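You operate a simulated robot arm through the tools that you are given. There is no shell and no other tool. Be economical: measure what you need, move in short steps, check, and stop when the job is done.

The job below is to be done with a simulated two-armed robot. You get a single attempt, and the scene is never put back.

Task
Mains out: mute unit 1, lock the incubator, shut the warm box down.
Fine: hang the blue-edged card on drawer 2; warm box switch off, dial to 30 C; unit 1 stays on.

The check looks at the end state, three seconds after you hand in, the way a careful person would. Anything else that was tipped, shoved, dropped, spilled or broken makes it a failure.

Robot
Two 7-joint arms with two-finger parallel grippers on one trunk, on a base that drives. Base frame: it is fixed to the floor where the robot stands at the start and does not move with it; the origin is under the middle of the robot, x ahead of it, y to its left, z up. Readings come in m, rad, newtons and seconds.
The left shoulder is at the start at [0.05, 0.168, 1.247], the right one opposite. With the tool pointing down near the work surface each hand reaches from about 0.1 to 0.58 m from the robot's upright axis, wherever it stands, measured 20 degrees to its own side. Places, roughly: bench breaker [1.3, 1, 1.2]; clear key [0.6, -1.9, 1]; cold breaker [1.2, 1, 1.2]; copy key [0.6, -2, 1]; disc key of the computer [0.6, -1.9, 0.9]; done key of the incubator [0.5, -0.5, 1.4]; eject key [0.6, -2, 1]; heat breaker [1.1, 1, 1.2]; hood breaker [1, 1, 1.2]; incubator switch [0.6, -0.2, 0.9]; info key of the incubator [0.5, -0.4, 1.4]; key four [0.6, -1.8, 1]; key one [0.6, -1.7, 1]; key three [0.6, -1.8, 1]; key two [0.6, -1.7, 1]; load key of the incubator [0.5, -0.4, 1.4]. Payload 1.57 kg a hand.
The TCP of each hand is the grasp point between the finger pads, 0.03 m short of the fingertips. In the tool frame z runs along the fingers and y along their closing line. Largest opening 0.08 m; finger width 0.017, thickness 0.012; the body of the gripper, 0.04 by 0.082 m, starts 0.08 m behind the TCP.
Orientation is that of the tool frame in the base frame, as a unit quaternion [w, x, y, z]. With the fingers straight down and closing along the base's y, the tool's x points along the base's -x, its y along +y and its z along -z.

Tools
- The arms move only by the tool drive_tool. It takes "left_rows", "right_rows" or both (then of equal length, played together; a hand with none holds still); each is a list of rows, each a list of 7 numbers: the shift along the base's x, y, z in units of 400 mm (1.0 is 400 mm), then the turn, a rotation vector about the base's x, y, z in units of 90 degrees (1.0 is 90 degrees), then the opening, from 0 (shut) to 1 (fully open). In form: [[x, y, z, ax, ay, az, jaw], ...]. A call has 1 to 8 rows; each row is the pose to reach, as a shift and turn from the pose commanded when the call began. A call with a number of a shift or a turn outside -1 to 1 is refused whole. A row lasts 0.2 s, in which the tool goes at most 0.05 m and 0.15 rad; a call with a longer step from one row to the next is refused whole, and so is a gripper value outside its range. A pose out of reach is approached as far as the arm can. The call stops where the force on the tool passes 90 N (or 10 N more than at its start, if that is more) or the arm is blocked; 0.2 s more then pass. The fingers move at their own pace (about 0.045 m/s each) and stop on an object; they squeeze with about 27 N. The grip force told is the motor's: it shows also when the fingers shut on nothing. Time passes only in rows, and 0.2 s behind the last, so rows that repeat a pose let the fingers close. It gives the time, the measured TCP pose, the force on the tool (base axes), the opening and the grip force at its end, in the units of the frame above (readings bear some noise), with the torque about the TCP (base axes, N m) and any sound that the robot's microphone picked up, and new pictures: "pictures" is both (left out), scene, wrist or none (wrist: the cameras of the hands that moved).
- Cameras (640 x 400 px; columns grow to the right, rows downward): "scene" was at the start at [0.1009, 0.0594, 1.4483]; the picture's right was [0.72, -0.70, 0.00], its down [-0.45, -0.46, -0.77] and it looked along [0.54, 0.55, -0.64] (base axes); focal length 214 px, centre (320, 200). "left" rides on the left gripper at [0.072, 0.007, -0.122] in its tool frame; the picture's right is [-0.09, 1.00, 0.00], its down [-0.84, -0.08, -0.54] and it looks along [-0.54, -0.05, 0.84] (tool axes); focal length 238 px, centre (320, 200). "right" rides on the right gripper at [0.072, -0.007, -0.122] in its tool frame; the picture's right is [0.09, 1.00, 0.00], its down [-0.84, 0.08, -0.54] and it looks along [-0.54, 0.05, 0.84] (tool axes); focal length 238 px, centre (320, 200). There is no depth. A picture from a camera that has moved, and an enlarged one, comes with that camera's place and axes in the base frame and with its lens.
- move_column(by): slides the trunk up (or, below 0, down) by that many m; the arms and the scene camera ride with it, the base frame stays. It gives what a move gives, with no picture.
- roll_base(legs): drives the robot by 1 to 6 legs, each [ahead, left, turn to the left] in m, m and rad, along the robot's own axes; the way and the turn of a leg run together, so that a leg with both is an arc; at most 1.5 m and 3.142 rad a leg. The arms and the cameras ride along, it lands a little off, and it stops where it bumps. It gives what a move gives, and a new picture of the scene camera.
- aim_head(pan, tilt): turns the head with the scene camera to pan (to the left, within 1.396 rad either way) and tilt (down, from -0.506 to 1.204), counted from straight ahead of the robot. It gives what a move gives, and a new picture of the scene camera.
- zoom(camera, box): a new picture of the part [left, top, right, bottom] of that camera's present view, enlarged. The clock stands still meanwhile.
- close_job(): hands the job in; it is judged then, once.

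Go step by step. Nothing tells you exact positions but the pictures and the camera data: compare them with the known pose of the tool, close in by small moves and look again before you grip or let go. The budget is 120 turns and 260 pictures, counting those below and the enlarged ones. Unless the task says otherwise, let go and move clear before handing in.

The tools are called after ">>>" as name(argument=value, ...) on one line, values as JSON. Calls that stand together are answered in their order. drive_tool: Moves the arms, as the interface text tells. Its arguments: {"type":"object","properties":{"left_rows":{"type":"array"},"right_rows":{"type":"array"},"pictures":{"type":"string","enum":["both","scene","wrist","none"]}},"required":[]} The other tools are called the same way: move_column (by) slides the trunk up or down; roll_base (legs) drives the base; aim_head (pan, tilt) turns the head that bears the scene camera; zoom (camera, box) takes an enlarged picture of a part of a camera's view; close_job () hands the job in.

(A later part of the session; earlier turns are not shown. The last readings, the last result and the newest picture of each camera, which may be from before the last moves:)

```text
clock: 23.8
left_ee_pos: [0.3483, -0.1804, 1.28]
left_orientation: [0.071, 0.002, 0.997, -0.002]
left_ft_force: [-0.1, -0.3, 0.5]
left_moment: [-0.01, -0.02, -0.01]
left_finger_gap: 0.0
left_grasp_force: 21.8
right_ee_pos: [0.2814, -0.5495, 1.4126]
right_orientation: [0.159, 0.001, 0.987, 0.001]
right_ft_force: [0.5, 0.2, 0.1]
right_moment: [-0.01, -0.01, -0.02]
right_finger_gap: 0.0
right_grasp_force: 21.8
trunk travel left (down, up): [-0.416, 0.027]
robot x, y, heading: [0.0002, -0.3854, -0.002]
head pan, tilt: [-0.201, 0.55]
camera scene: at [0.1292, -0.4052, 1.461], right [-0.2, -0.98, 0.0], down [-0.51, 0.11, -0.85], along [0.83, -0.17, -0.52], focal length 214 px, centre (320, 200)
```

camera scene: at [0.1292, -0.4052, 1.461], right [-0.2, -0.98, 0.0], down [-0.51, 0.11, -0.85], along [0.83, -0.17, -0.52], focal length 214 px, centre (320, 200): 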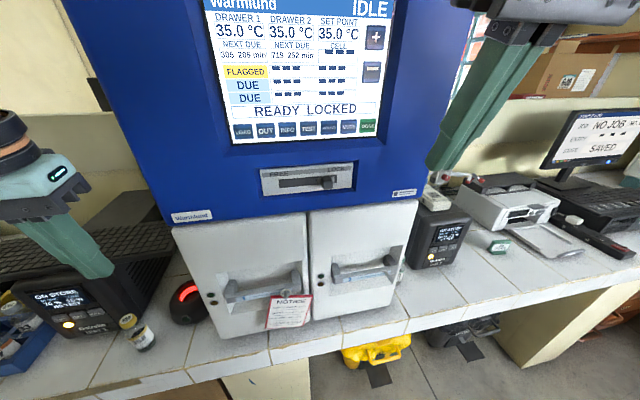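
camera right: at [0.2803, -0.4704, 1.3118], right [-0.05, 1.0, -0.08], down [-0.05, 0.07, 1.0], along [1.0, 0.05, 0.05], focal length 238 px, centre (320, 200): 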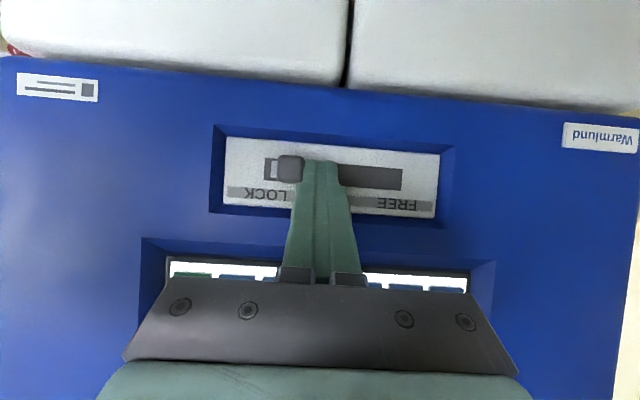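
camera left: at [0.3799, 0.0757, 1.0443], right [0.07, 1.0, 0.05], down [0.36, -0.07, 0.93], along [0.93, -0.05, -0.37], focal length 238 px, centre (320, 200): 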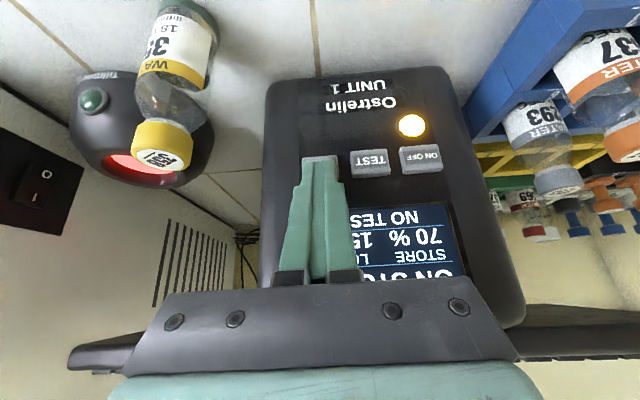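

The display says READY LOCKED. Now I roll left toward the warm box.

>>> roll_base(legs=[[0, 1.15, 0]])

>>> aim_head(pan=0.2, tilt=0.6)

```text
clock: 34.1
left_ee_pos: [0.3286, 0.9816, 1.28]
left_orientation: [0.071, -0.013, 0.997, 0.001]
left_ft_force: [0.3, -0.8, 0.1]
left_moment: [-0.01, 0.01, -0.02]
left_finger_gap: 0.0001
left_grasp_force: 21.3
right_ee_pos: [0.2723, 0.6116, 1.4126]
right_orientation: [0.161, -0.013, 0.987, 0.004]
right_ft_force: [0.6, 0.8, 0.1]
right_moment: [0.03, 0.01, 0.0]
right_finger_gap: 0.0
right_grasp_force: 21.5
trunk travel left (down, up): [-0.416, 0.027]
robot x, y, heading: [-0.0137, 0.7682, 0.031]
head pan, tilt: [-0.201, 0.55]
camera scene: at [0.1162, 0.7514, 1.461], right [-0.17, -0.98, 0.0], down [-0.51, 0.09, -0.85], along [0.84, -0.15, -0.52], focal length 214 px, centre (320, 200)
```

scene: 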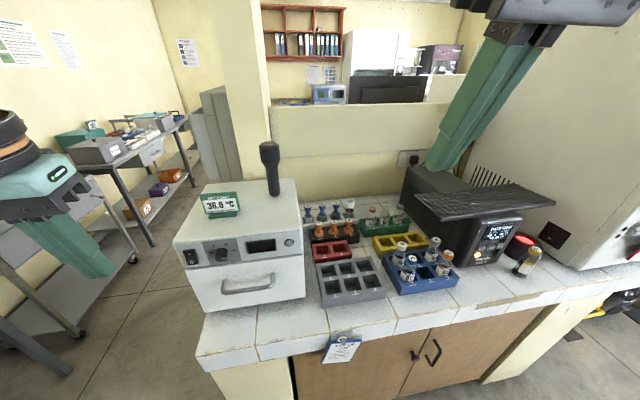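

```text
clock: 35.0
left_ee_pos: [0.3282, 0.9818, 1.2813]
left_orientation: [0.071, -0.012, 0.997, 0.0]
left_ft_force: [-0.1, 0.4, 0.3]
left_moment: [0.02, 0.02, 0.02]
left_finger_gap: 0.0
left_grasp_force: 21.3
right_ee_pos: [0.2727, 0.613, 1.4115]
right_orientation: [0.16, -0.013, 0.987, 0.004]
right_ft_force: [-0.3, -0.3, -0.5]
right_moment: [-0.01, -0.03, 0.03]
right_finger_gap: 0.0
right_grasp_force: 21.5
trunk travel left (down, up): [-0.416, 0.027]
robot x, y, heading: [-0.0162, 0.767, 0.024]
head pan, tilt: [0.201, 0.6]
camera scene: at [0.1139, 0.7868, 1.4565], right [0.22, -0.97, 0.0], down [-0.55, -0.13, -0.83], along [0.8, 0.18, -0.56], focal length 214 px, centre (320, 200)
```

scene: 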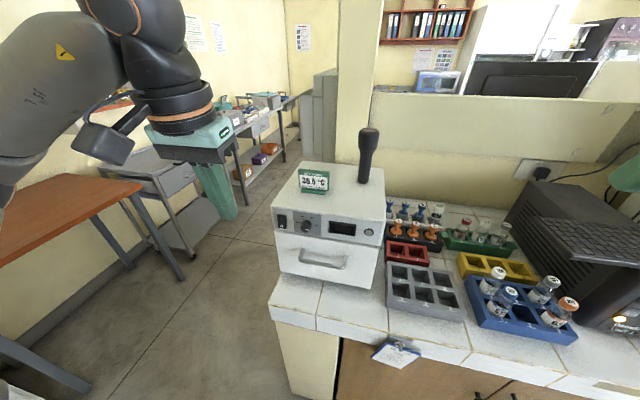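

>>> zoom(camera="scene", box=[265, 195, 395, 275])

>>> zoom(camera="scene", box=[270, 205, 330, 242])

>>> zoom(camera="scene", box=[360, 320, 440, 375])

```text
4.92 times, centred on (330, 235) of scene
camera zoom: at [0.1139, 0.7868, 1.4565], right [0.22, -0.97, 0.0], down [-0.55, -0.13, -0.83], along [0.8, 0.18, -0.56], focal length 1056 px, centre (271, 28)
```

zoom: 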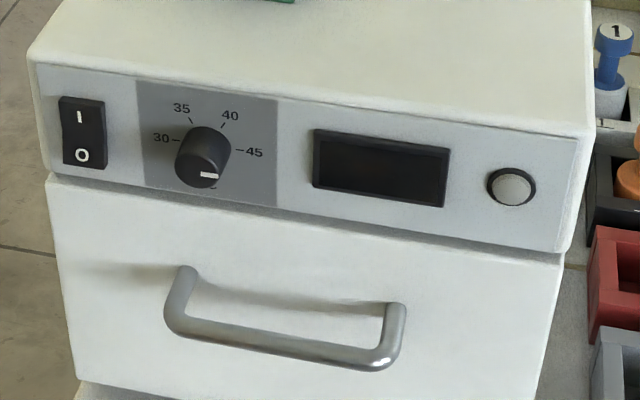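

```text
10.67 times, centred on (300, 224) of scene
camera zoom: at [0.1139, 0.7868, 1.4565], right [0.22, -0.97, 0.0], down [-0.55, -0.13, -0.83], along [0.8, 0.18, -0.56], focal length 2288 px, centre (533, -51)
```

zoom: 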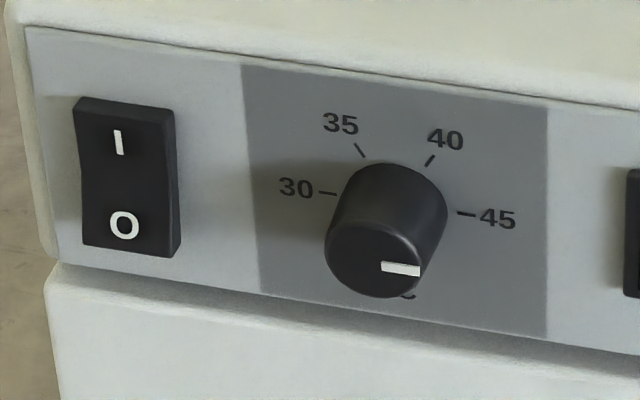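

```text
7.27 times, centred on (400, 348) of scene
camera zoom: at [0.1139, 0.7868, 1.4565], right [0.22, -0.97, 0.0], down [-0.55, -0.13, -0.83], along [0.8, 0.18, -0.56], focal length 1560 px, centre (-262, -873)
```

zoom: 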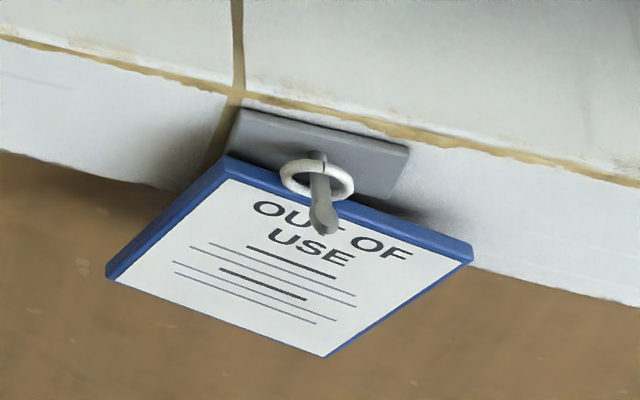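

Dial is at about [0.50, 0.912, 1.093], pointing at 45; the switch's O side is near [0.51, 0.984, 1.072]. The left arm comes in horizontal with the fingers shut to press O.

>>> drive_tool(left_rows=[[0.01, 0, -0.05, 0.0015, -0.091, -0.0016, 0], [0.02, 0, -0.1, 0.003, -0.182, -0.0032, 0], [0.03, 0, -0.15, 0.0045, -0.273, -0.005, 0], [0.05, 0, -0.2, 0.006, -0.364, -0.0065, 0], [0.07, 0, -0.25, 0.0075, -0.455, -0.008, 0], [0.09, 0, -0.3, 0.009, -0.546, -0.01, 0], [0.11, 0, -0.35, 0.01, -0.637, -0.011, 0], [0.13, 0, -0.4, 0.011, -0.728, -0.012, 0]], pictures="none")

>>> drive_tool(left_rows=[[0, 0, 0, 0, -0.09, 0, 0], [0.03, 0, -0.05, 0, -0.182, 0, 0]], pictures="both")

```text
clock: 36.8
left_ee_pos: [0.4352, 0.9714, 1.1342]
left_orientation: [0.541, -0.002, 0.841, 0.0]
left_ft_force: [0.2, 0.1, 0.9]
left_moment: [-0.01, 0.04, 0.0]
left_finger_gap: 0.0001
left_grasp_force: 21.7
left hand out of reach, approached as far as the arm can: row 4, 5, 6, 7, 8
right_ee_pos: [0.2726, 0.6107, 1.4115]
right_orientation: [0.161, -0.012, 0.987, 0.004]
right_ft_force: [-0.6, 0.5, 0.1]
right_moment: [0.0, 0.02, 0.01]
right_finger_gap: 0.0001
right_grasp_force: 21.0
trunk travel left (down, up): [-0.416, 0.027]
robot x, y, heading: [-0.011, 0.7646, 0.026]
head pan, tilt: [0.201, 0.6]
```

```text
clock: 37.4
left_ee_pos: [0.4355, 0.9708, 1.1354]
left_orientation: [0.54, -0.003, 0.842, 0.001]
left_ft_force: [0.5, 0.7, 0.4]
left_moment: [0.02, 0.02, 0.02]
left_finger_gap: 0.0002
left_grasp_force: 21.1
left hand out of reach, approached as far as the arm can: row 1, 2
right_ee_pos: [0.2713, 0.6119, 1.4125]
right_orientation: [0.159, -0.012, 0.987, 0.003]
right_ft_force: [-0.5, 0.5, 0.9]
right_moment: [0.04, 0.02, 0.0]
right_finger_gap: 0.0
right_grasp_force: 20.8
trunk travel left (down, up): [-0.416, 0.027]
robot x, y, heading: [-0.0143, 0.7668, 0.024]
head pan, tilt: [0.201, 0.6]
camera scene: at [0.1139, 0.7869, 1.4565], right [0.22, -0.97, 0.0], down [-0.55, -0.13, -0.83], along [0.8, 0.19, -0.56], focal length 214 px, centre (320, 200)
camera left: at [0.2945, 0.9774, 1.1204], right [0.03, 1.0, 0.08], down [-0.14, -0.08, 0.99], along [0.99, -0.04, 0.14], focal length 238 px, centre (320, 200)
```

scene: 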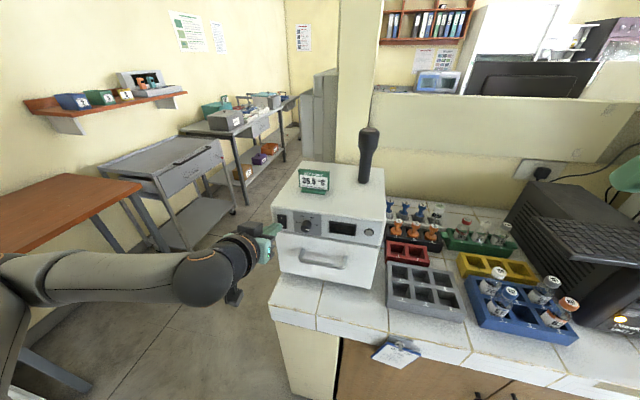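
left: 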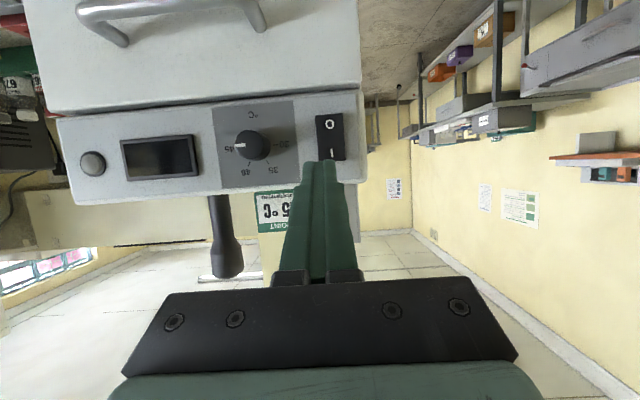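

The arm is too folded for a horizontal hand; I'll back the base off 0.18 m.

>>> roll_base(legs=[[-0.18, 0.0, -0.025]])

>>> drive_tool(left_rows=[[0.0, 0, 0, 0, -0.09, 0, 0], [0.05, 0, 0, 0, -0.182, 0, 0], [0.1, 0, 0, 0, -0.182, 0, 0]], pictures="wrist")

```text
clock: 38.9
left_ee_pos: [0.2607, 0.9586, 1.136]
left_orientation: [0.542, 0.005, 0.841, -0.004]
left_ft_force: [-0.2, -0.3, 0.6]
left_moment: [-0.02, 0.01, 0.0]
left_finger_gap: 0.0
left_grasp_force: 21.3
right_ee_pos: [0.0889, 0.6033, 1.4121]
right_orientation: [0.161, -0.002, 0.987, 0.002]
right_ft_force: [-0.5, -0.1, -0.4]
right_moment: [-0.02, -0.02, 0.01]
right_finger_gap: 0.0
right_grasp_force: 21.0
trunk travel left (down, up): [-0.416, 0.027]
robot x, y, heading: [-0.1926, 0.7638, -0.0]
head pan, tilt: [0.201, 0.6]
camera scene: at [-0.0651, 0.7813, 1.4566], right [0.2, -0.98, 0.0], down [-0.55, -0.11, -0.83], along [0.81, 0.17, -0.56], focal length 214 px, centre (320, 200)
```

scene: 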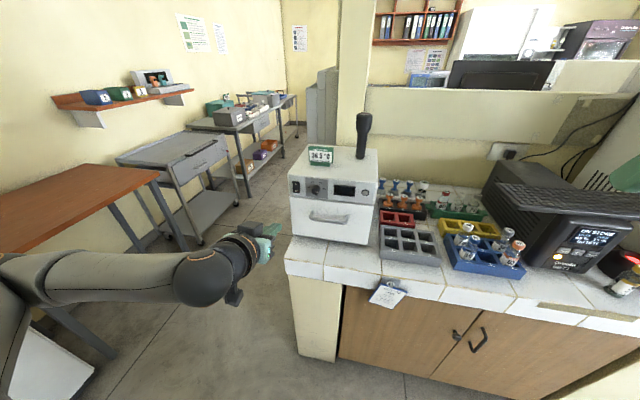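

```text
clock: 39.7
left_ee_pos: [0.2612, 0.9584, 1.1353]
left_orientation: [0.54, 0.007, 0.842, -0.005]
left_ft_force: [0.6, -0.1, 0.9]
left_moment: [0.0, -0.02, 0.03]
left_finger_gap: 0.0001
left_grasp_force: 21.1
left hand out of reach, approached as far as the arm can: row 1, 2, 3
right_ee_pos: [0.0893, 0.6031, 1.4118]
right_orientation: [0.16, -0.001, 0.987, 0.002]
right_ft_force: [0.0, 0.5, 0.1]
right_moment: [0.01, 0.0, -0.01]
right_finger_gap: 0.0
right_grasp_force: 21.1
trunk travel left (down, up): [-0.416, 0.027]
robot x, y, heading: [-0.1938, 0.7665, 0.0]
head pan, tilt: [0.201, 0.6]
camera left: at [0.1205, 0.9677, 1.1204], right [0.05, 1.0, 0.08], down [-0.15, -0.07, 0.99], along [0.99, -0.07, 0.14], focal length 238 px, centre (320, 200)
```

left: 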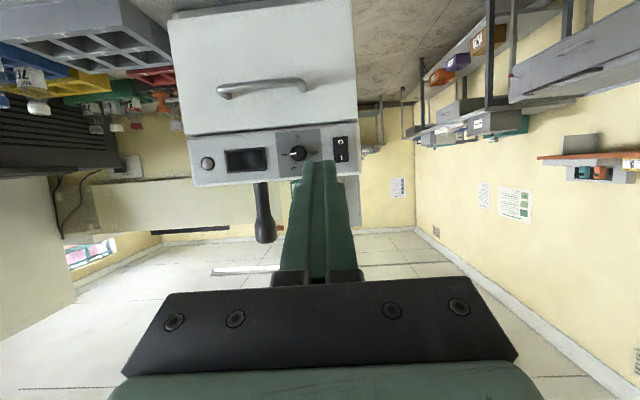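

>>> drive_tool(left_rows=[[0.1, 0, 0, 0, 0, 0, 0], [0.2, 0, 0, 0, 0, 0, 0], [0.3, 0, 0, 0, 0, 0, 0], [0.3, 0, 0, 0, 0, 0, 0]], pictures="none")

```text
clock: 40.7
left_ee_pos: [0.382, 0.955, 1.1339]
left_orientation: [0.541, 0.006, 0.841, -0.005]
left_ft_force: [0.3, 0.3, 0.0]
left_moment: [0.0, -0.01, 0.02]
left_finger_gap: 0.0001
left_grasp_force: 21.2
right_ee_pos: [0.0891, 0.603, 1.4118]
right_orientation: [0.161, -0.001, 0.987, 0.002]
right_ft_force: [0.3, -1.0, -0.4]
right_moment: [-0.01, -0.01, 0.0]
right_finger_gap: 0.0001
right_grasp_force: 21.3
trunk travel left (down, up): [-0.416, 0.027]
robot x, y, heading: [-0.1926, 0.7648, 0.004]
head pan, tilt: [0.201, 0.6]
```

>>> drive_tool(left_rows=[[0.03, 0.02, -0.05, 0, -0.09, 0, 0], [0.06, 0.05, -0.1, 0, -0.18, 0, 0], [0.1, 0.0725, -0.15, 0, -0.272, 0, 0]], pictures="wrist")

>>> zoom(camera="left", box=[200, 60, 400, 220])

```text
clock: 41.5
left_ee_pos: [0.3848, 0.9583, 1.1264]
left_orientation: [0.56, 0.006, 0.828, -0.005]
left_ft_force: [0.0, 0.0, 0.2]
left_moment: [0.0, 0.0, 0.04]
left_finger_gap: 0.0001
left_grasp_force: 21.3
left hand out of reach, approached as far as the arm can: row 1, 2, 3
right_ee_pos: [0.0895, 0.6017, 1.4114]
right_orientation: [0.162, -0.001, 0.987, 0.002]
right_ft_force: [-0.2, 0.6, 0.8]
right_moment: [0.01, 0.01, -0.03]
right_finger_gap: 0.0001
right_grasp_force: 21.2
trunk travel left (down, up): [-0.416, 0.027]
robot x, y, heading: [-0.1937, 0.7664, 0.003]
head pan, tilt: [0.201, 0.6]
camera left: at [0.2447, 0.9685, 1.1052], right [0.05, 1.0, 0.08], down [-0.19, -0.07, 0.98], along [0.98, -0.07, 0.19], focal length 238 px, centre (320, 200)
```

left: 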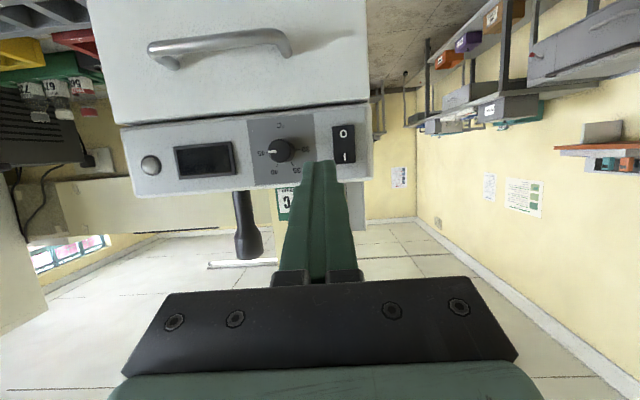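

```text
2.50 times, centred on (300, 140) of left
camera zoom: at [0.2447, 0.9685, 1.1052], right [0.05, 1.0, 0.08], down [-0.19, -0.07, 0.98], along [0.98, -0.07, 0.19], focal length 596 px, centre (370, 350)
```

zoom: 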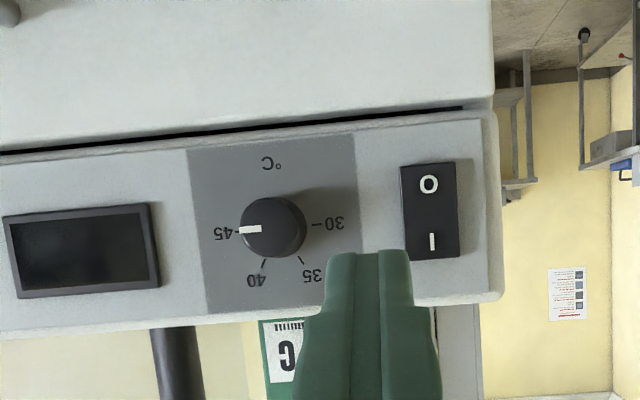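

>>> drive_tool(left_rows=[[-0.1, 0, 0.05, 0, 0, 0, 0], [-0.2, 0, 0.1, 0, 0, 0, 0]], pictures="none")

>>> move_column(by=-0.2)

>>> drive_tool(left_rows=[[0, 0, 0.1, 0, 0, 0, 0], [0.05, 0, 0.2, 0, 0, 0, 0], [0.1, 0, 0.3, 0, -0.07, 0, 0], [0.15, 0.02, 0.32, 0, -0.14, 0, 0], [0.2, 0.04, 0.32, 0, -0.21, 0, 0], [0.2, 0.06, 0.32, 0, -0.24, 0, 0]], pictures="both")

```text
clock: 42.1
left_ee_pos: [0.3022, 0.9586, 1.1666]
left_orientation: [0.56, 0.007, 0.828, -0.005]
left_ft_force: [-0.4, -0.1, -0.2]
left_moment: [-0.02, 0.04, -0.02]
left_finger_gap: 0.0
left_grasp_force: 21.5
right_ee_pos: [0.0889, 0.6026, 1.412]
right_orientation: [0.161, 0.0, 0.987, 0.001]
right_ft_force: [-0.3, 0.2, -0.5]
right_moment: [0.03, -0.01, 0.02]
right_finger_gap: 0.0003
right_grasp_force: 21.8
trunk travel left (down, up): [-0.416, 0.027]
robot x, y, heading: [-0.1911, 0.7635, 0.004]
head pan, tilt: [0.201, 0.6]
```

```text
clock: 44.3
left_ee_pos: [0.3029, 0.9596, 0.9666]
left_orientation: [0.56, 0.006, 0.829, -0.005]
left_ft_force: [0.0, 0.2, 1.1]
left_moment: [0.02, 0.01, 0.02]
left_finger_gap: 0.0001
left_grasp_force: 21.4
right_ee_pos: [0.0896, 0.6003, 1.2116]
right_orientation: [0.161, 0.0, 0.987, 0.001]
right_ft_force: [0.7, -1.4, -0.4]
right_moment: [0.01, 0.01, -0.01]
right_finger_gap: 0.0
right_grasp_force: 21.4
trunk travel left (down, up): [-0.216, 0.227]
robot x, y, heading: [-0.1953, 0.7658, 0.001]
head pan, tilt: [0.201, 0.6]
```

```text
clock: 45.7
left_ee_pos: [0.3796, 1.0335, 1.0991]
left_orientation: [0.691, 0.012, 0.722, -0.014]
left_ft_force: [0.5, -0.3, 0.8]
left_moment: [-0.04, 0.02, 0.0]
left_finger_gap: 0.0
left_grasp_force: 21.6
left hand out of reach, approached as far as the arm can: row 5, 6
right_ee_pos: [0.0906, 0.605, 1.2113]
right_orientation: [0.161, -0.001, 0.987, 0.001]
right_ft_force: [-1.0, -0.5, 0.3]
right_moment: [-0.01, -0.01, 0.02]
right_finger_gap: 0.0
right_grasp_force: 21.2
trunk travel left (down, up): [-0.216, 0.227]
robot x, y, heading: [-0.1916, 0.7638, 0.005]
head pan, tilt: [0.201, 0.6]
camera scene: at [-0.0646, 0.7826, 1.2565], right [0.2, -0.98, 0.0], down [-0.55, -0.12, -0.83], along [0.81, 0.17, -0.56], focal length 214 px, centre (320, 200)
camera left: at [0.2553, 1.0451, 1.0324], right [0.04, 1.0, 0.09], down [-0.51, -0.06, 0.86], along [0.86, -0.08, 0.5], focal length 238 px, centre (320, 200)
```

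scene: 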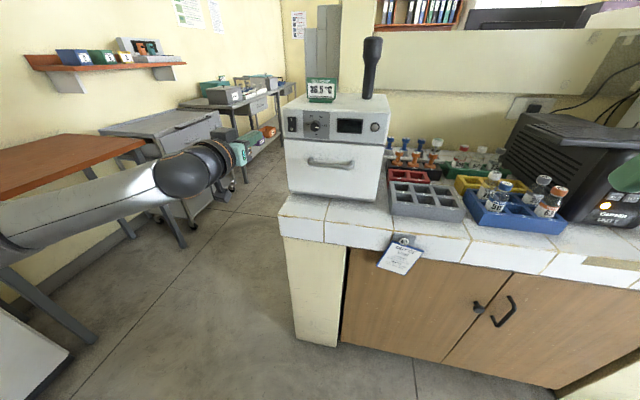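
left: 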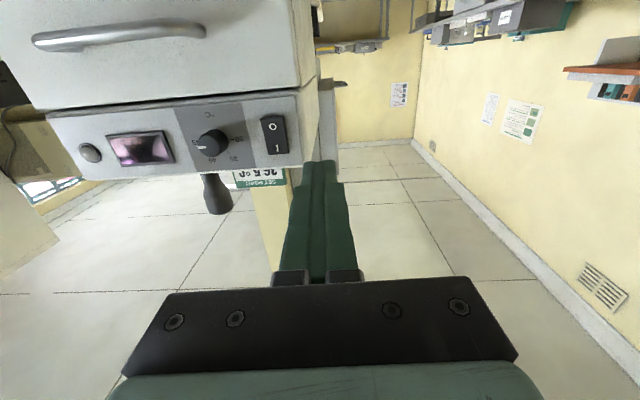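

>>> drive_tool(left_rows=[[0.0, -0.06, -0.03, 0, 0, 0, 0], [0.05, -0.12, -0.06, 0, 0, 0, 0], [0.1, -0.12, -0.07, 0, 0, 0, 0]], pictures="wrist")

>>> zoom(camera="left", box=[200, 60, 400, 220])

```text
clock: 46.5
left_ee_pos: [0.3805, 1.0332, 1.0988]
left_orientation: [0.691, 0.012, 0.723, -0.014]
left_ft_force: [0.3, -0.4, -0.2]
left_moment: [0.01, -0.02, -0.01]
left_finger_gap: 0.0
left_grasp_force: 20.8
left hand out of reach, approached as far as the arm can: row 1, 2, 3
right_ee_pos: [0.0909, 0.6025, 1.2127]
right_orientation: [0.161, -0.001, 0.987, 0.002]
right_ft_force: [-0.2, -0.5, 0.0]
right_moment: [-0.02, -0.01, -0.02]
right_finger_gap: 0.0001
right_grasp_force: 20.7
trunk travel left (down, up): [-0.216, 0.227]
robot x, y, heading: [-0.1939, 0.7679, -0.0]
head pan, tilt: [0.201, 0.6]
camera left: at [0.2555, 1.044, 1.0327], right [0.04, 1.0, 0.09], down [-0.5, -0.06, 0.86], along [0.86, -0.08, 0.5], focal length 238 px, centre (320, 200)
```

left: 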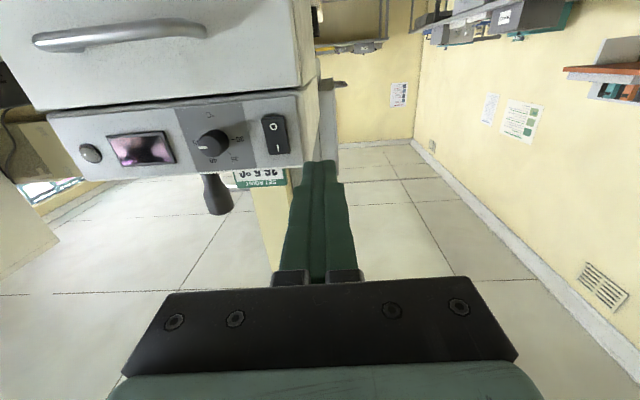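

```text
2.50 times, centred on (300, 140) of left
camera zoom: at [0.2555, 1.044, 1.0327], right [0.04, 1.0, 0.09], down [-0.5, -0.06, 0.86], along [0.86, -0.08, 0.5], focal length 596 px, centre (370, 350)
```

zoom: 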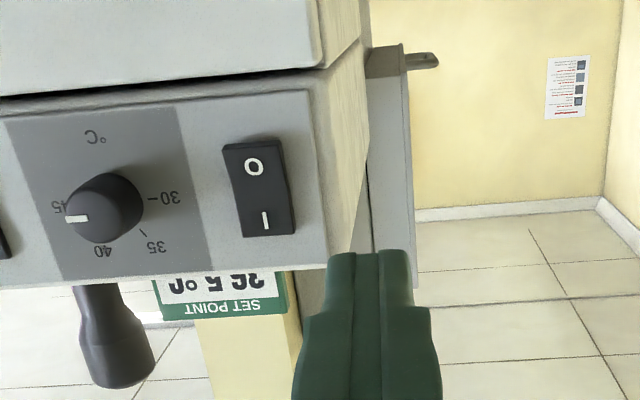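

>>> drive_tool(left_rows=[[-0.1, 0, 0.05, 0, 0, 0, 0], [-0.15, 0, 0.1, 0, 0, 0, 0]], pictures="none")

>>> move_column(by=-0.13)

>>> drive_tool(left_rows=[[0, -0.02, 0.1, 0, 0, 0, 0], [0.05, -0.05, 0.2, 0, 0, 0, 0], [0.1, -0.1, 0.2, 0, 0, 0, 0], [0.15, -0.12, 0.2, 0, 0, 0, 0]], pictures="wrist")

```text
clock: 47.1
left_ee_pos: [0.3188, 1.0356, 1.1384]
left_orientation: [0.705, 0.008, 0.709, -0.004]
left_ft_force: [0.1, 0.3, -0.8]
left_moment: [0.0, 0.0, -0.03]
left_finger_gap: 0.0
left_grasp_force: 21.1
right_ee_pos: [0.0908, 0.6031, 1.2123]
right_orientation: [0.161, -0.001, 0.987, 0.002]
right_ft_force: [-0.8, 0.0, -0.2]
right_moment: [-0.02, 0.01, -0.01]
right_finger_gap: 0.0
right_grasp_force: 20.8
trunk travel left (down, up): [-0.216, 0.227]
robot x, y, heading: [-0.1952, 0.7685, 0.003]
head pan, tilt: [0.201, 0.6]
```

```text
clock: 48.7
left_ee_pos: [0.3192, 1.0333, 1.0099]
left_orientation: [0.705, 0.008, 0.709, -0.003]
left_ft_force: [-0.5, 0.4, -1.3]
left_moment: [-0.01, -0.01, 0.02]
left_finger_gap: 0.0001
left_grasp_force: 21.4
right_ee_pos: [0.0902, 0.603, 1.083]
right_orientation: [0.161, -0.001, 0.987, 0.001]
right_ft_force: [-0.3, 0.8, 0.3]
right_moment: [0.0, 0.02, 0.0]
right_finger_gap: 0.0
right_grasp_force: 21.2
trunk travel left (down, up): [-0.086, 0.357]
robot x, y, heading: [-0.1902, 0.7656, 0.001]
head pan, tilt: [0.201, 0.6]
```

```text
clock: 49.7
left_ee_pos: [0.3808, 0.9866, 1.0876]
left_orientation: [0.705, 0.007, 0.709, -0.004]
left_ft_force: [-0.2, 0.3, -0.6]
left_moment: [-0.01, -0.01, 0.0]
left_finger_gap: 0.0
left_grasp_force: 21.3
right_ee_pos: [0.0896, 0.6023, 1.0819]
right_orientation: [0.16, -0.001, 0.987, 0.002]
right_ft_force: [0.0, 0.1, -0.2]
right_moment: [-0.04, 0.02, -0.03]
right_finger_gap: 0.0002
right_grasp_force: 22.0
trunk travel left (down, up): [-0.086, 0.357]
robot x, y, heading: [-0.1901, 0.7702, 0.004]
head pan, tilt: [0.201, 0.6]
camera left: at [0.2574, 0.9953, 1.0168], right [0.01, 1.0, 0.1], down [-0.54, -0.07, 0.84], along [0.84, -0.06, 0.54], focal length 238 px, centre (320, 200)
```

left: 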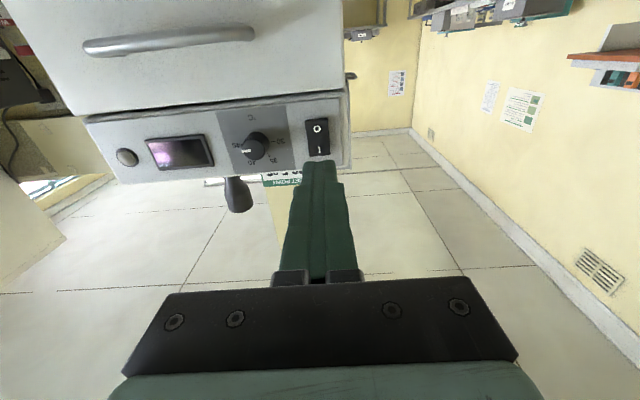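

>>> zoom(camera="left", box=[210, 85, 370, 195])

>>> zoom(camera="scene", box=[260, 60, 400, 170])

```text
3.64 times, centred on (290, 140) of left
camera zoom: at [0.2574, 0.9953, 1.0168], right [0.01, 1.0, 0.1], down [-0.54, -0.07, 0.84], along [0.84, -0.06, 0.54], focal length 867 px, centre (429, 418)
```

zoom: 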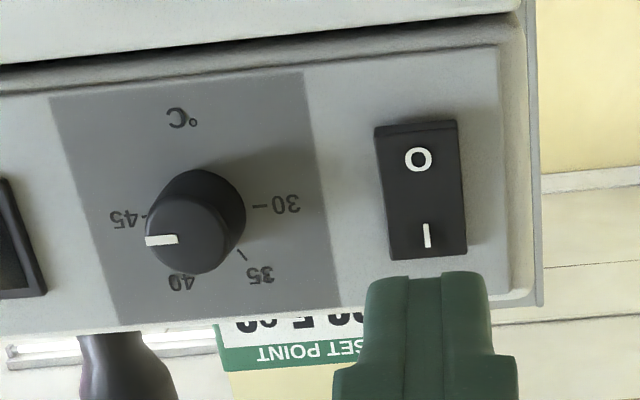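

```text
3.64 times, centred on (330, 115) of scene
camera zoom: at [-0.0643, 0.7813, 1.1265], right [0.2, -0.98, 0.0], down [-0.55, -0.11, -0.83], along [0.81, 0.17, -0.56], focal length 780 px, centre (284, 509)
```

zoom: 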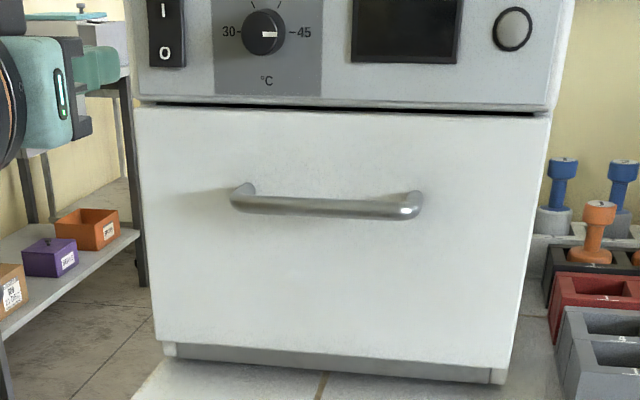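

>>> drive_tool(left_rows=[[0.07, -0.007, -0.02, 0, 0, 0, 0], [0.14, -0.007, -0.022, 0, 0, 0, 0], [0.2, -0.007, -0.022, 0, 0, 0, 0]], pictures="wrist")

>>> zoom(camera="left", box=[210, 85, 370, 195])

```text
clock: 50.5
left_ee_pos: [0.4587, 0.9846, 1.0799]
left_orientation: [0.705, 0.007, 0.709, -0.003]
left_ft_force: [-0.2, 0.5, 0.0]
left_moment: [-0.02, 0.0, 0.01]
left_finger_gap: 0.0004
left_grasp_force: 21.6
right_ee_pos: [0.0903, 0.6021, 1.0828]
right_orientation: [0.161, -0.001, 0.987, 0.002]
right_ft_force: [0.2, -0.5, -0.5]
right_moment: [-0.02, 0.0, 0.0]
right_finger_gap: 0.0
right_grasp_force: 21.7
trunk travel left (down, up): [-0.086, 0.357]
robot x, y, heading: [-0.1931, 0.7629, 0.003]
head pan, tilt: [0.201, 0.6]
camera left: at [0.3362, 0.9932, 1.0078], right [0.02, 1.0, 0.1], down [-0.54, -0.07, 0.84], along [0.84, -0.07, 0.54], focal length 238 px, centre (320, 200)
```

left: 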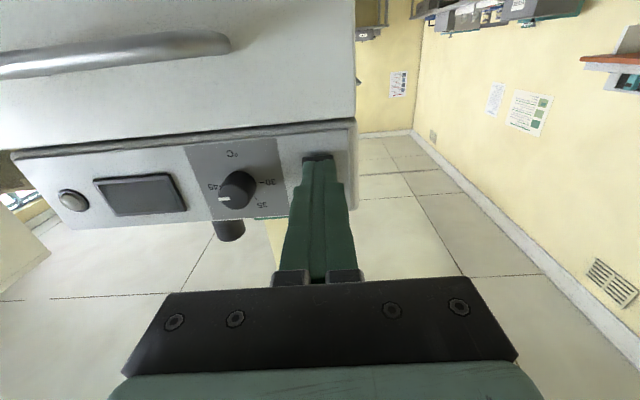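

```text
3.64 times, centred on (290, 140) of left
camera zoom: at [0.3362, 0.9932, 1.0078], right [0.02, 1.0, 0.1], down [-0.54, -0.07, 0.84], along [0.84, -0.07, 0.54], focal length 867 px, centre (429, 418)
```

zoom: 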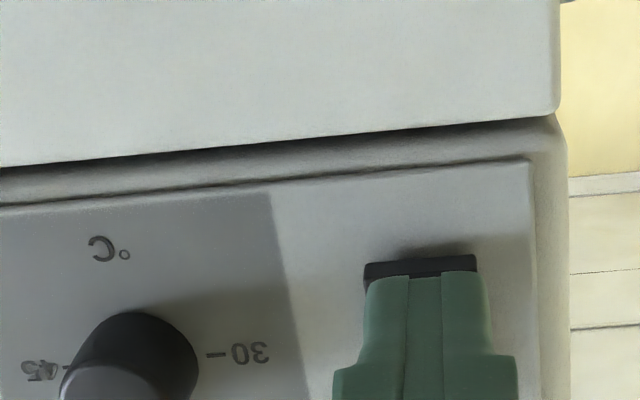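

>>> drive_tool(left_rows=[[0.03, 0, 0, 0, 0, 0, 0], [0.045, 0, 0, 0, 0, 0, 0], [0.055, 0, 0, 0, 0, 0, 0]], pictures="wrist")

```text
clock: 51.3
left_ee_pos: [0.4755, 0.9835, 1.0805]
left_orientation: [0.705, 0.008, 0.709, -0.004]
left_ft_force: [-47.2, 2.4, -18.0]
left_moment: [-0.03, 0.13, 0.13]
left_finger_gap: 0.0
left_grasp_force: 21.5
right_ee_pos: [0.0862, 0.6039, 1.0827]
right_orientation: [0.162, -0.002, 0.987, 0.001]
right_ft_force: [0.1, -0.5, 0.1]
right_moment: [0.0, 0.0, 0.0]
right_finger_gap: 0.0
right_grasp_force: 21.0
trunk travel left (down, up): [-0.086, 0.357]
robot x, y, heading: [-0.1929, 0.7653, 0.006]
head pan, tilt: [0.201, 0.6]
camera left: at [0.3534, 0.9929, 1.0089], right [0.02, 1.0, 0.1], down [-0.54, -0.07, 0.84], along [0.84, -0.07, 0.53], focal length 238 px, centre (320, 200)
```

left: 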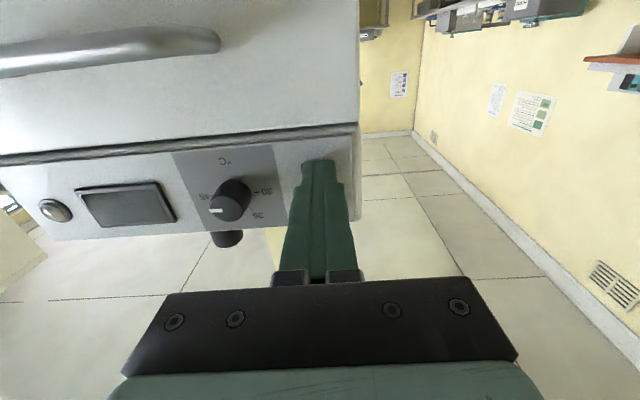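

>>> drive_tool(left_rows=[[-0.1, 0, 0, 0, 0, 0, 0], [-0.2, 0, 0, 0, 0, 0, 0]], pictures="wrist")

>>> zoom(camera="left", box=[210, 85, 370, 195])

>>> aim_head(pan=0.2, tilt=0.2)

```text
clock: 51.9
left_ee_pos: [0.4004, 0.9822, 1.0824]
left_orientation: [0.706, 0.007, 0.708, -0.004]
left_ft_force: [-0.2, -0.6, 0.5]
left_moment: [-0.01, 0.01, -0.02]
left_finger_gap: 0.0
left_grasp_force: 21.3
right_ee_pos: [0.0899, 0.603, 1.0816]
right_orientation: [0.16, -0.002, 0.987, 0.002]
right_ft_force: [-0.9, -0.1, 0.3]
right_moment: [-0.01, -0.01, 0.0]
right_finger_gap: 0.0
right_grasp_force: 21.9
trunk travel left (down, up): [-0.086, 0.357]
robot x, y, heading: [-0.1947, 0.7644, 0.004]
head pan, tilt: [0.201, 0.6]
camera left: at [0.2779, 0.9924, 1.0106], right [0.01, 1.0, 0.1], down [-0.54, -0.07, 0.84], along [0.84, -0.06, 0.54], focal length 238 px, centre (320, 200)
```

left: 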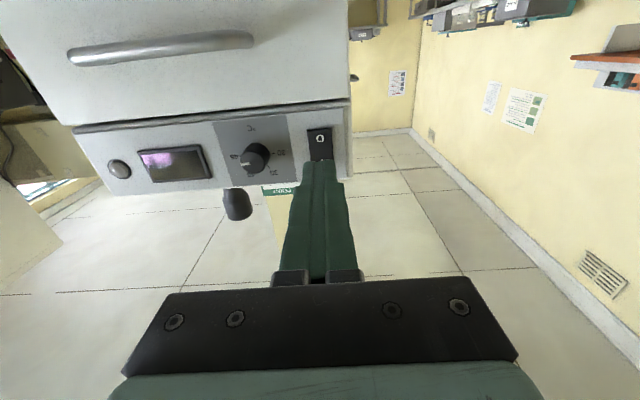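

```text
3.64 times, centred on (290, 140) of left
camera zoom: at [0.2779, 0.9924, 1.0106], right [0.01, 1.0, 0.1], down [-0.54, -0.07, 0.84], along [0.84, -0.06, 0.54], focal length 867 px, centre (429, 418)
```

zoom: 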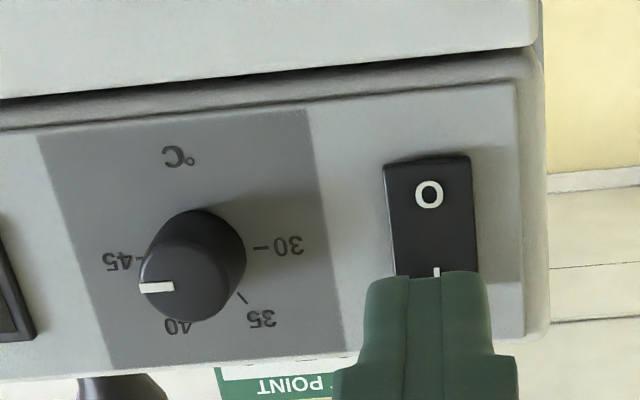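

```text
clock: 52.7
left_ee_pos: [0.4008, 0.9833, 1.0809]
left_orientation: [0.705, 0.007, 0.709, -0.004]
left_ft_force: [0.0, 0.4, -0.2]
left_moment: [-0.01, 0.02, -0.02]
left_finger_gap: 0.0
left_grasp_force: 21.4
right_ee_pos: [0.0894, 0.6015, 1.0814]
right_orientation: [0.161, -0.001, 0.987, 0.002]
right_ft_force: [-0.1, 0.3, -0.3]
right_moment: [0.01, -0.02, 0.01]
right_finger_gap: 0.0001
right_grasp_force: 21.0
trunk travel left (down, up): [-0.086, 0.357]
robot x, y, heading: [-0.1917, 0.7707, -0.0]
head pan, tilt: [0.201, 0.201]
camera scene: at [-0.0596, 0.7823, 1.1632], right [0.2, -0.98, 0.0], down [-0.2, -0.04, -0.98], along [0.96, 0.2, -0.2], focal length 214 px, centre (320, 200)
```

scene: 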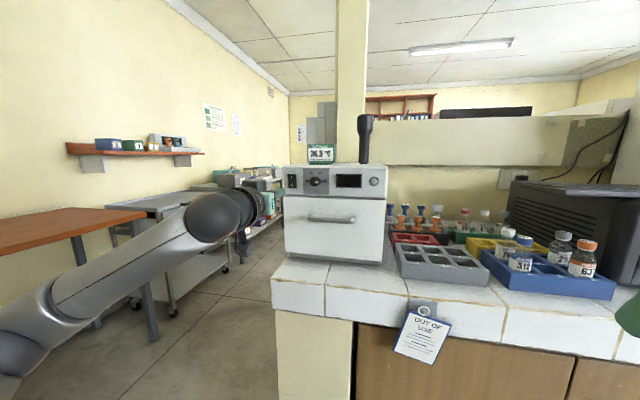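

>>> zoom(camera="scene", box=[275, 160, 335, 200])

>>> zoom(camera="scene", box=[385, 290, 465, 370])

```text
10.00 times, centred on (305, 180) of scene
camera zoom: at [-0.0596, 0.7823, 1.1632], right [0.2, -0.98, 0.0], down [-0.2, -0.04, -0.98], along [0.96, 0.2, -0.2], focal length 2145 px, centre (470, 400)
```

zoom: 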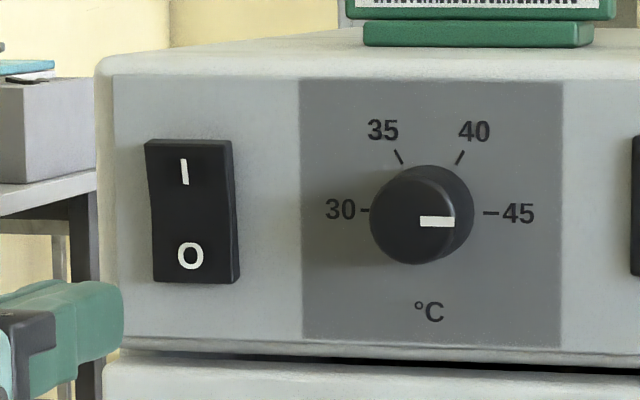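

```text
5.00 times, centred on (425, 330) of scene
camera zoom: at [-0.0596, 0.7823, 1.1632], right [0.2, -0.98, 0.0], down [-0.2, -0.04, -0.98], along [0.96, 0.2, -0.2], focal length 1072 px, centre (-205, -450)
```

zoom: 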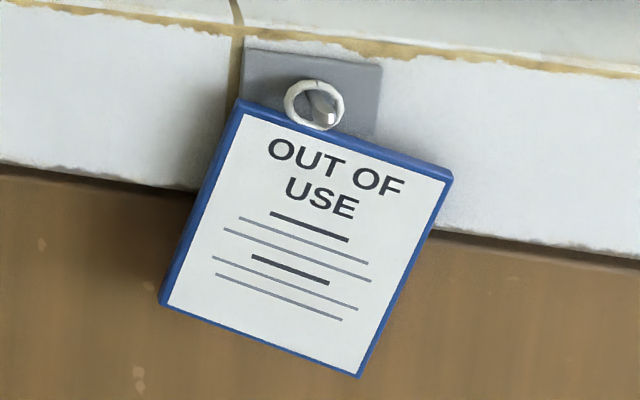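

The rocker now looks flush on the O side. Next is the dial: I'll move in front of it, open, and roll the hand +45°.

>>> drive_tool(left_rows=[[0.0, -0.06, 0.02, 0.09, 0, 0, 0.2], [0.0, -0.12, 0.03, 0.18, 0, 0, 0.4], [0.0, -0.174, 0.0375, 0.27, 0, 0, 0.6], [0.0, -0.174, 0.0375, 0.36, 0, 0, 0.7], [0.0, -0.174, 0.0375, 0.45, 0, 0, 0.7], [0.0, -0.174, 0.0375, 0.5, 0, 0, 0.7]], pictures="wrist")

>>> zoom(camera="scene", box=[275, 160, 335, 200])

>>> zoom(camera="left", box=[240, 85, 400, 185])

```text
clock: 54.1
left_ee_pos: [0.401, 0.9128, 1.0946]
left_orientation: [0.649, 0.278, 0.656, 0.268]
left_ft_force: [0.4, -0.7, 1.4]
left_moment: [0.01, -0.02, 0.01]
left_finger_gap: 0.0558
left_grasp_force: 0.0
right_ee_pos: [0.0893, 0.6023, 1.0815]
right_orientation: [0.161, -0.002, 0.987, 0.002]
right_ft_force: [-0.2, 0.1, -0.3]
right_moment: [-0.01, 0.01, -0.02]
right_finger_gap: 0.0
right_grasp_force: 20.7
trunk travel left (down, up): [-0.086, 0.357]
robot x, y, heading: [-0.1955, 0.763, 0.004]
head pan, tilt: [0.201, 0.201]
camera left: at [0.2785, 0.9703, 1.0513], right [0.02, 0.63, 0.77], down [-0.54, -0.65, 0.54], along [0.84, -0.43, 0.33], focal length 238 px, centre (320, 200)
```

left: 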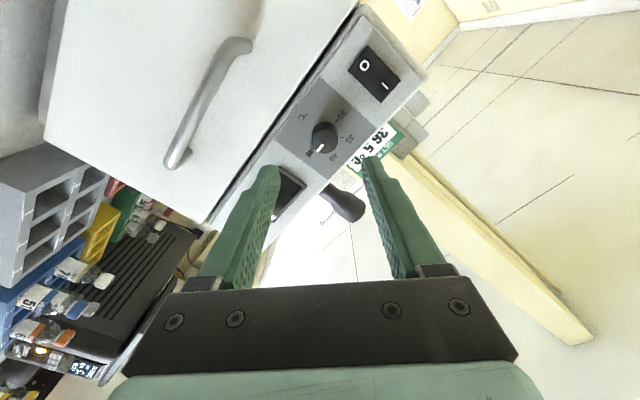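

```text
10.00 times, centred on (305, 180) of scene
camera zoom: at [-0.0596, 0.7823, 1.1633], right [0.2, -0.98, 0.0], down [-0.2, -0.04, -0.98], along [0.96, 0.2, -0.2], focal length 2145 px, centre (470, 400)
```

zoom: 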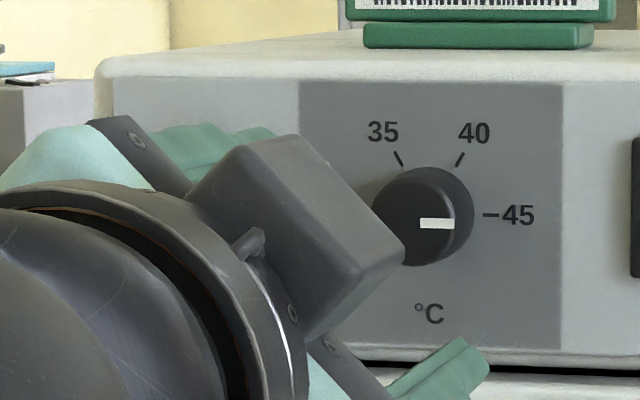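

```text
4.00 times, centred on (320, 135) of left
camera zoom: at [0.2785, 0.9703, 1.0513], right [0.02, 0.63, 0.77], down [-0.54, -0.65, 0.54], along [0.84, -0.43, 0.33], focal length 953 px, centre (320, 460)
```

zoom: 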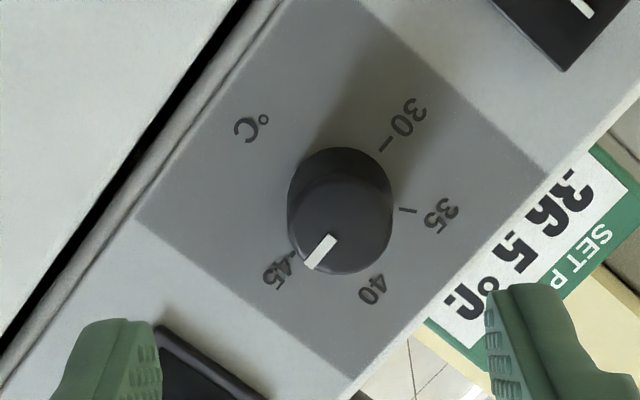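

>>> drive_tool(left_rows=[[0.1, 0.002, 0.007, 0, 0, 0, 0.7], [0.17, 0.002, 0.007, 0, 0, 0, 0.7], [0.19, 0.002, 0.007, 0, 0, 0, 0.7]], pictures="wrist")

>>> zoom(camera="left", box=[240, 85, 400, 185])

```text
clock: 54.9
left_ee_pos: [0.4779, 0.9137, 1.098]
left_orientation: [0.649, 0.276, 0.656, 0.269]
left_ft_force: [-0.3, 0.5, -0.5]
left_moment: [0.0, -0.02, 0.01]
left_finger_gap: 0.0561
left_grasp_force: 0.1
right_ee_pos: [0.0891, 0.6032, 1.0825]
right_orientation: [0.16, -0.001, 0.987, 0.002]
right_ft_force: [-0.1, 0.9, -0.4]
right_moment: [-0.03, -0.02, -0.03]
right_finger_gap: 0.0
right_grasp_force: 21.3
trunk travel left (down, up): [-0.086, 0.357]
robot x, y, heading: [-0.1889, 0.7677, -0.0]
head pan, tilt: [0.201, 0.201]
camera left: at [0.3554, 0.9718, 1.0543], right [0.02, 0.63, 0.77], down [-0.54, -0.65, 0.54], along [0.84, -0.42, 0.33], focal length 238 px, centre (320, 200)
```

left: 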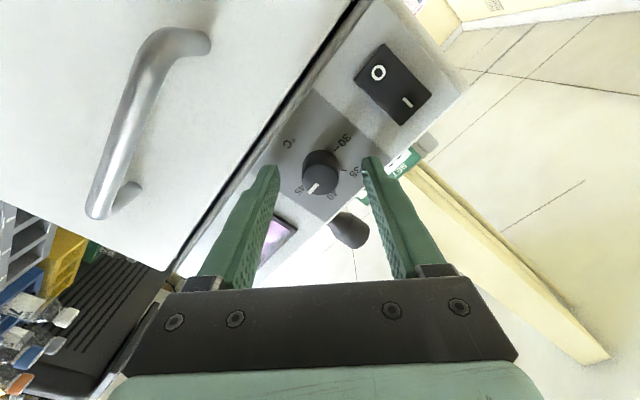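

```text
4.00 times, centred on (320, 135) of left
camera zoom: at [0.3554, 0.9718, 1.0543], right [0.02, 0.63, 0.77], down [-0.54, -0.65, 0.54], along [0.84, -0.42, 0.33], focal length 953 px, centre (320, 460)
```

zoom: 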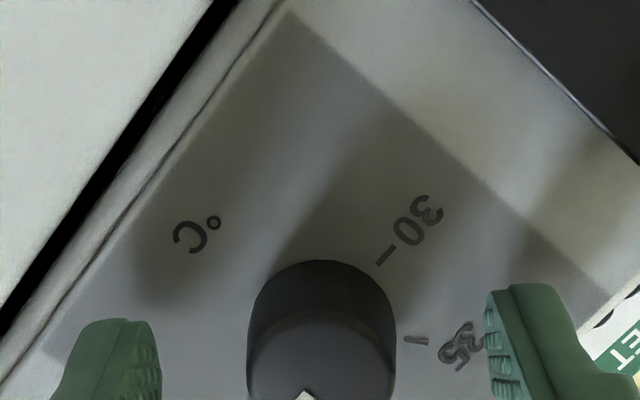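

>>> drive_tool(left_rows=[[0, 0, 0, 0, 0, 0, 0], [0, 0, 0, 0, 0, 0, 0], [0, 0, 0, 0, 0, 0, 0]], pictures="wrist")

```text
clock: 55.7
left_ee_pos: [0.477, 0.9151, 1.0991]
left_orientation: [0.649, 0.277, 0.656, 0.268]
left_ft_force: [2.5, 1.0, 1.9]
left_moment: [-0.01, -0.04, -0.03]
left_finger_gap: 0.025
left_grasp_force: 23.6
right_ee_pos: [0.0889, 0.6024, 1.0816]
right_orientation: [0.161, -0.001, 0.987, 0.002]
right_ft_force: [-0.9, -0.4, 0.2]
right_moment: [-0.01, -0.01, -0.01]
right_finger_gap: 0.0
right_grasp_force: 20.8
trunk travel left (down, up): [-0.086, 0.357]
robot x, y, heading: [-0.1921, 0.7629, 0.005]
head pan, tilt: [0.201, 0.201]
camera left: at [0.3553, 0.9719, 1.0543], right [0.01, 0.64, 0.77], down [-0.54, -0.65, 0.54], along [0.84, -0.42, 0.33], focal length 238 px, centre (320, 200)
```

left: 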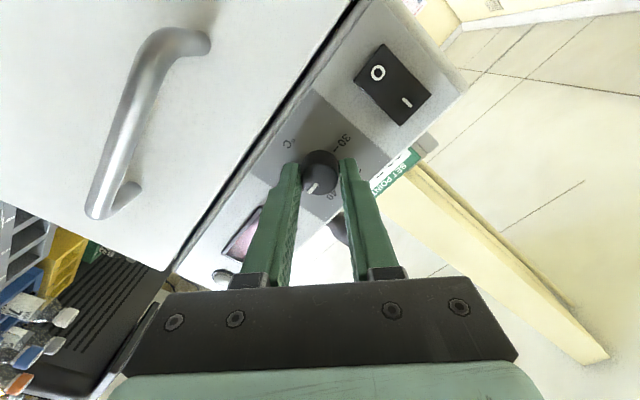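

Gripped at 25 mm with low force. I'll turn it anticlockwise (negative about x).

>>> drive_tool(left_rows=[[0, 0, 0, -0.09, 0, 0, 0], [0, 0, 0, -0.18, 0, 0, 0], [0, 0, 0, -0.27, 0, 0, 0], [0, 0, 0, -0.36, 0, 0, 0], [0, 0, 0, -0.45, 0, 0, 0], [0, 0, 0, -0.54, 0, 0, 0], [0, 0, 0, -0.63, 0, 0, 0], [0, 0, 0, -0.72, 0, 0, 0]], pictures="wrist")

>>> zoom(camera="left", box=[240, 105, 400, 215])

```text
clock: 57.5
left_ee_pos: [0.4777, 0.9152, 1.0975]
left_orientation: [0.696, -0.114, 0.697, -0.127]
left_ft_force: [14.7, 0.0, 9.2]
left_moment: [0.01, 0.25, -0.2]
left_finger_gap: 0.0248
left_grasp_force: 36.5
right_ee_pos: [0.0905, 0.6022, 1.0819]
right_orientation: [0.16, -0.002, 0.987, 0.001]
right_ft_force: [0.0, 0.6, 0.7]
right_moment: [0.0, -0.01, -0.02]
right_finger_gap: 0.0001
right_grasp_force: 21.3
trunk travel left (down, up): [-0.086, 0.357]
robot x, y, heading: [-0.1941, 0.766, 0.006]
head pan, tilt: [0.201, 0.201]
camera left: at [0.3554, 0.8991, 1.0278], right [0.02, 0.97, -0.25], down [-0.54, 0.22, 0.81], along [0.84, 0.12, 0.53], focal length 238 px, centre (320, 200)
```

left: 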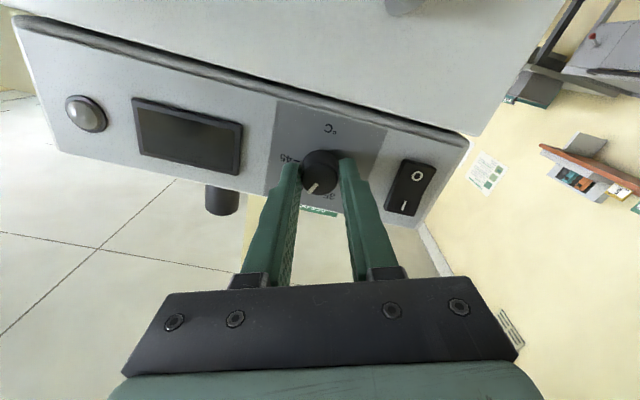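

```text
3.64 times, centred on (320, 160) of left
camera zoom: at [0.3554, 0.8991, 1.0278], right [0.02, 0.97, -0.25], down [-0.54, 0.22, 0.81], along [0.84, 0.12, 0.53], focal length 867 px, centre (320, 346)
```

zoom: 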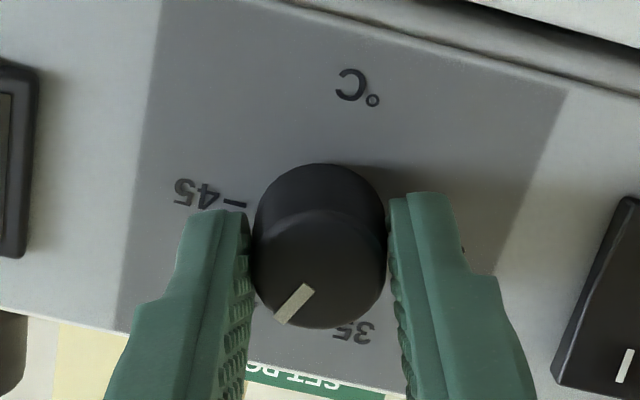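

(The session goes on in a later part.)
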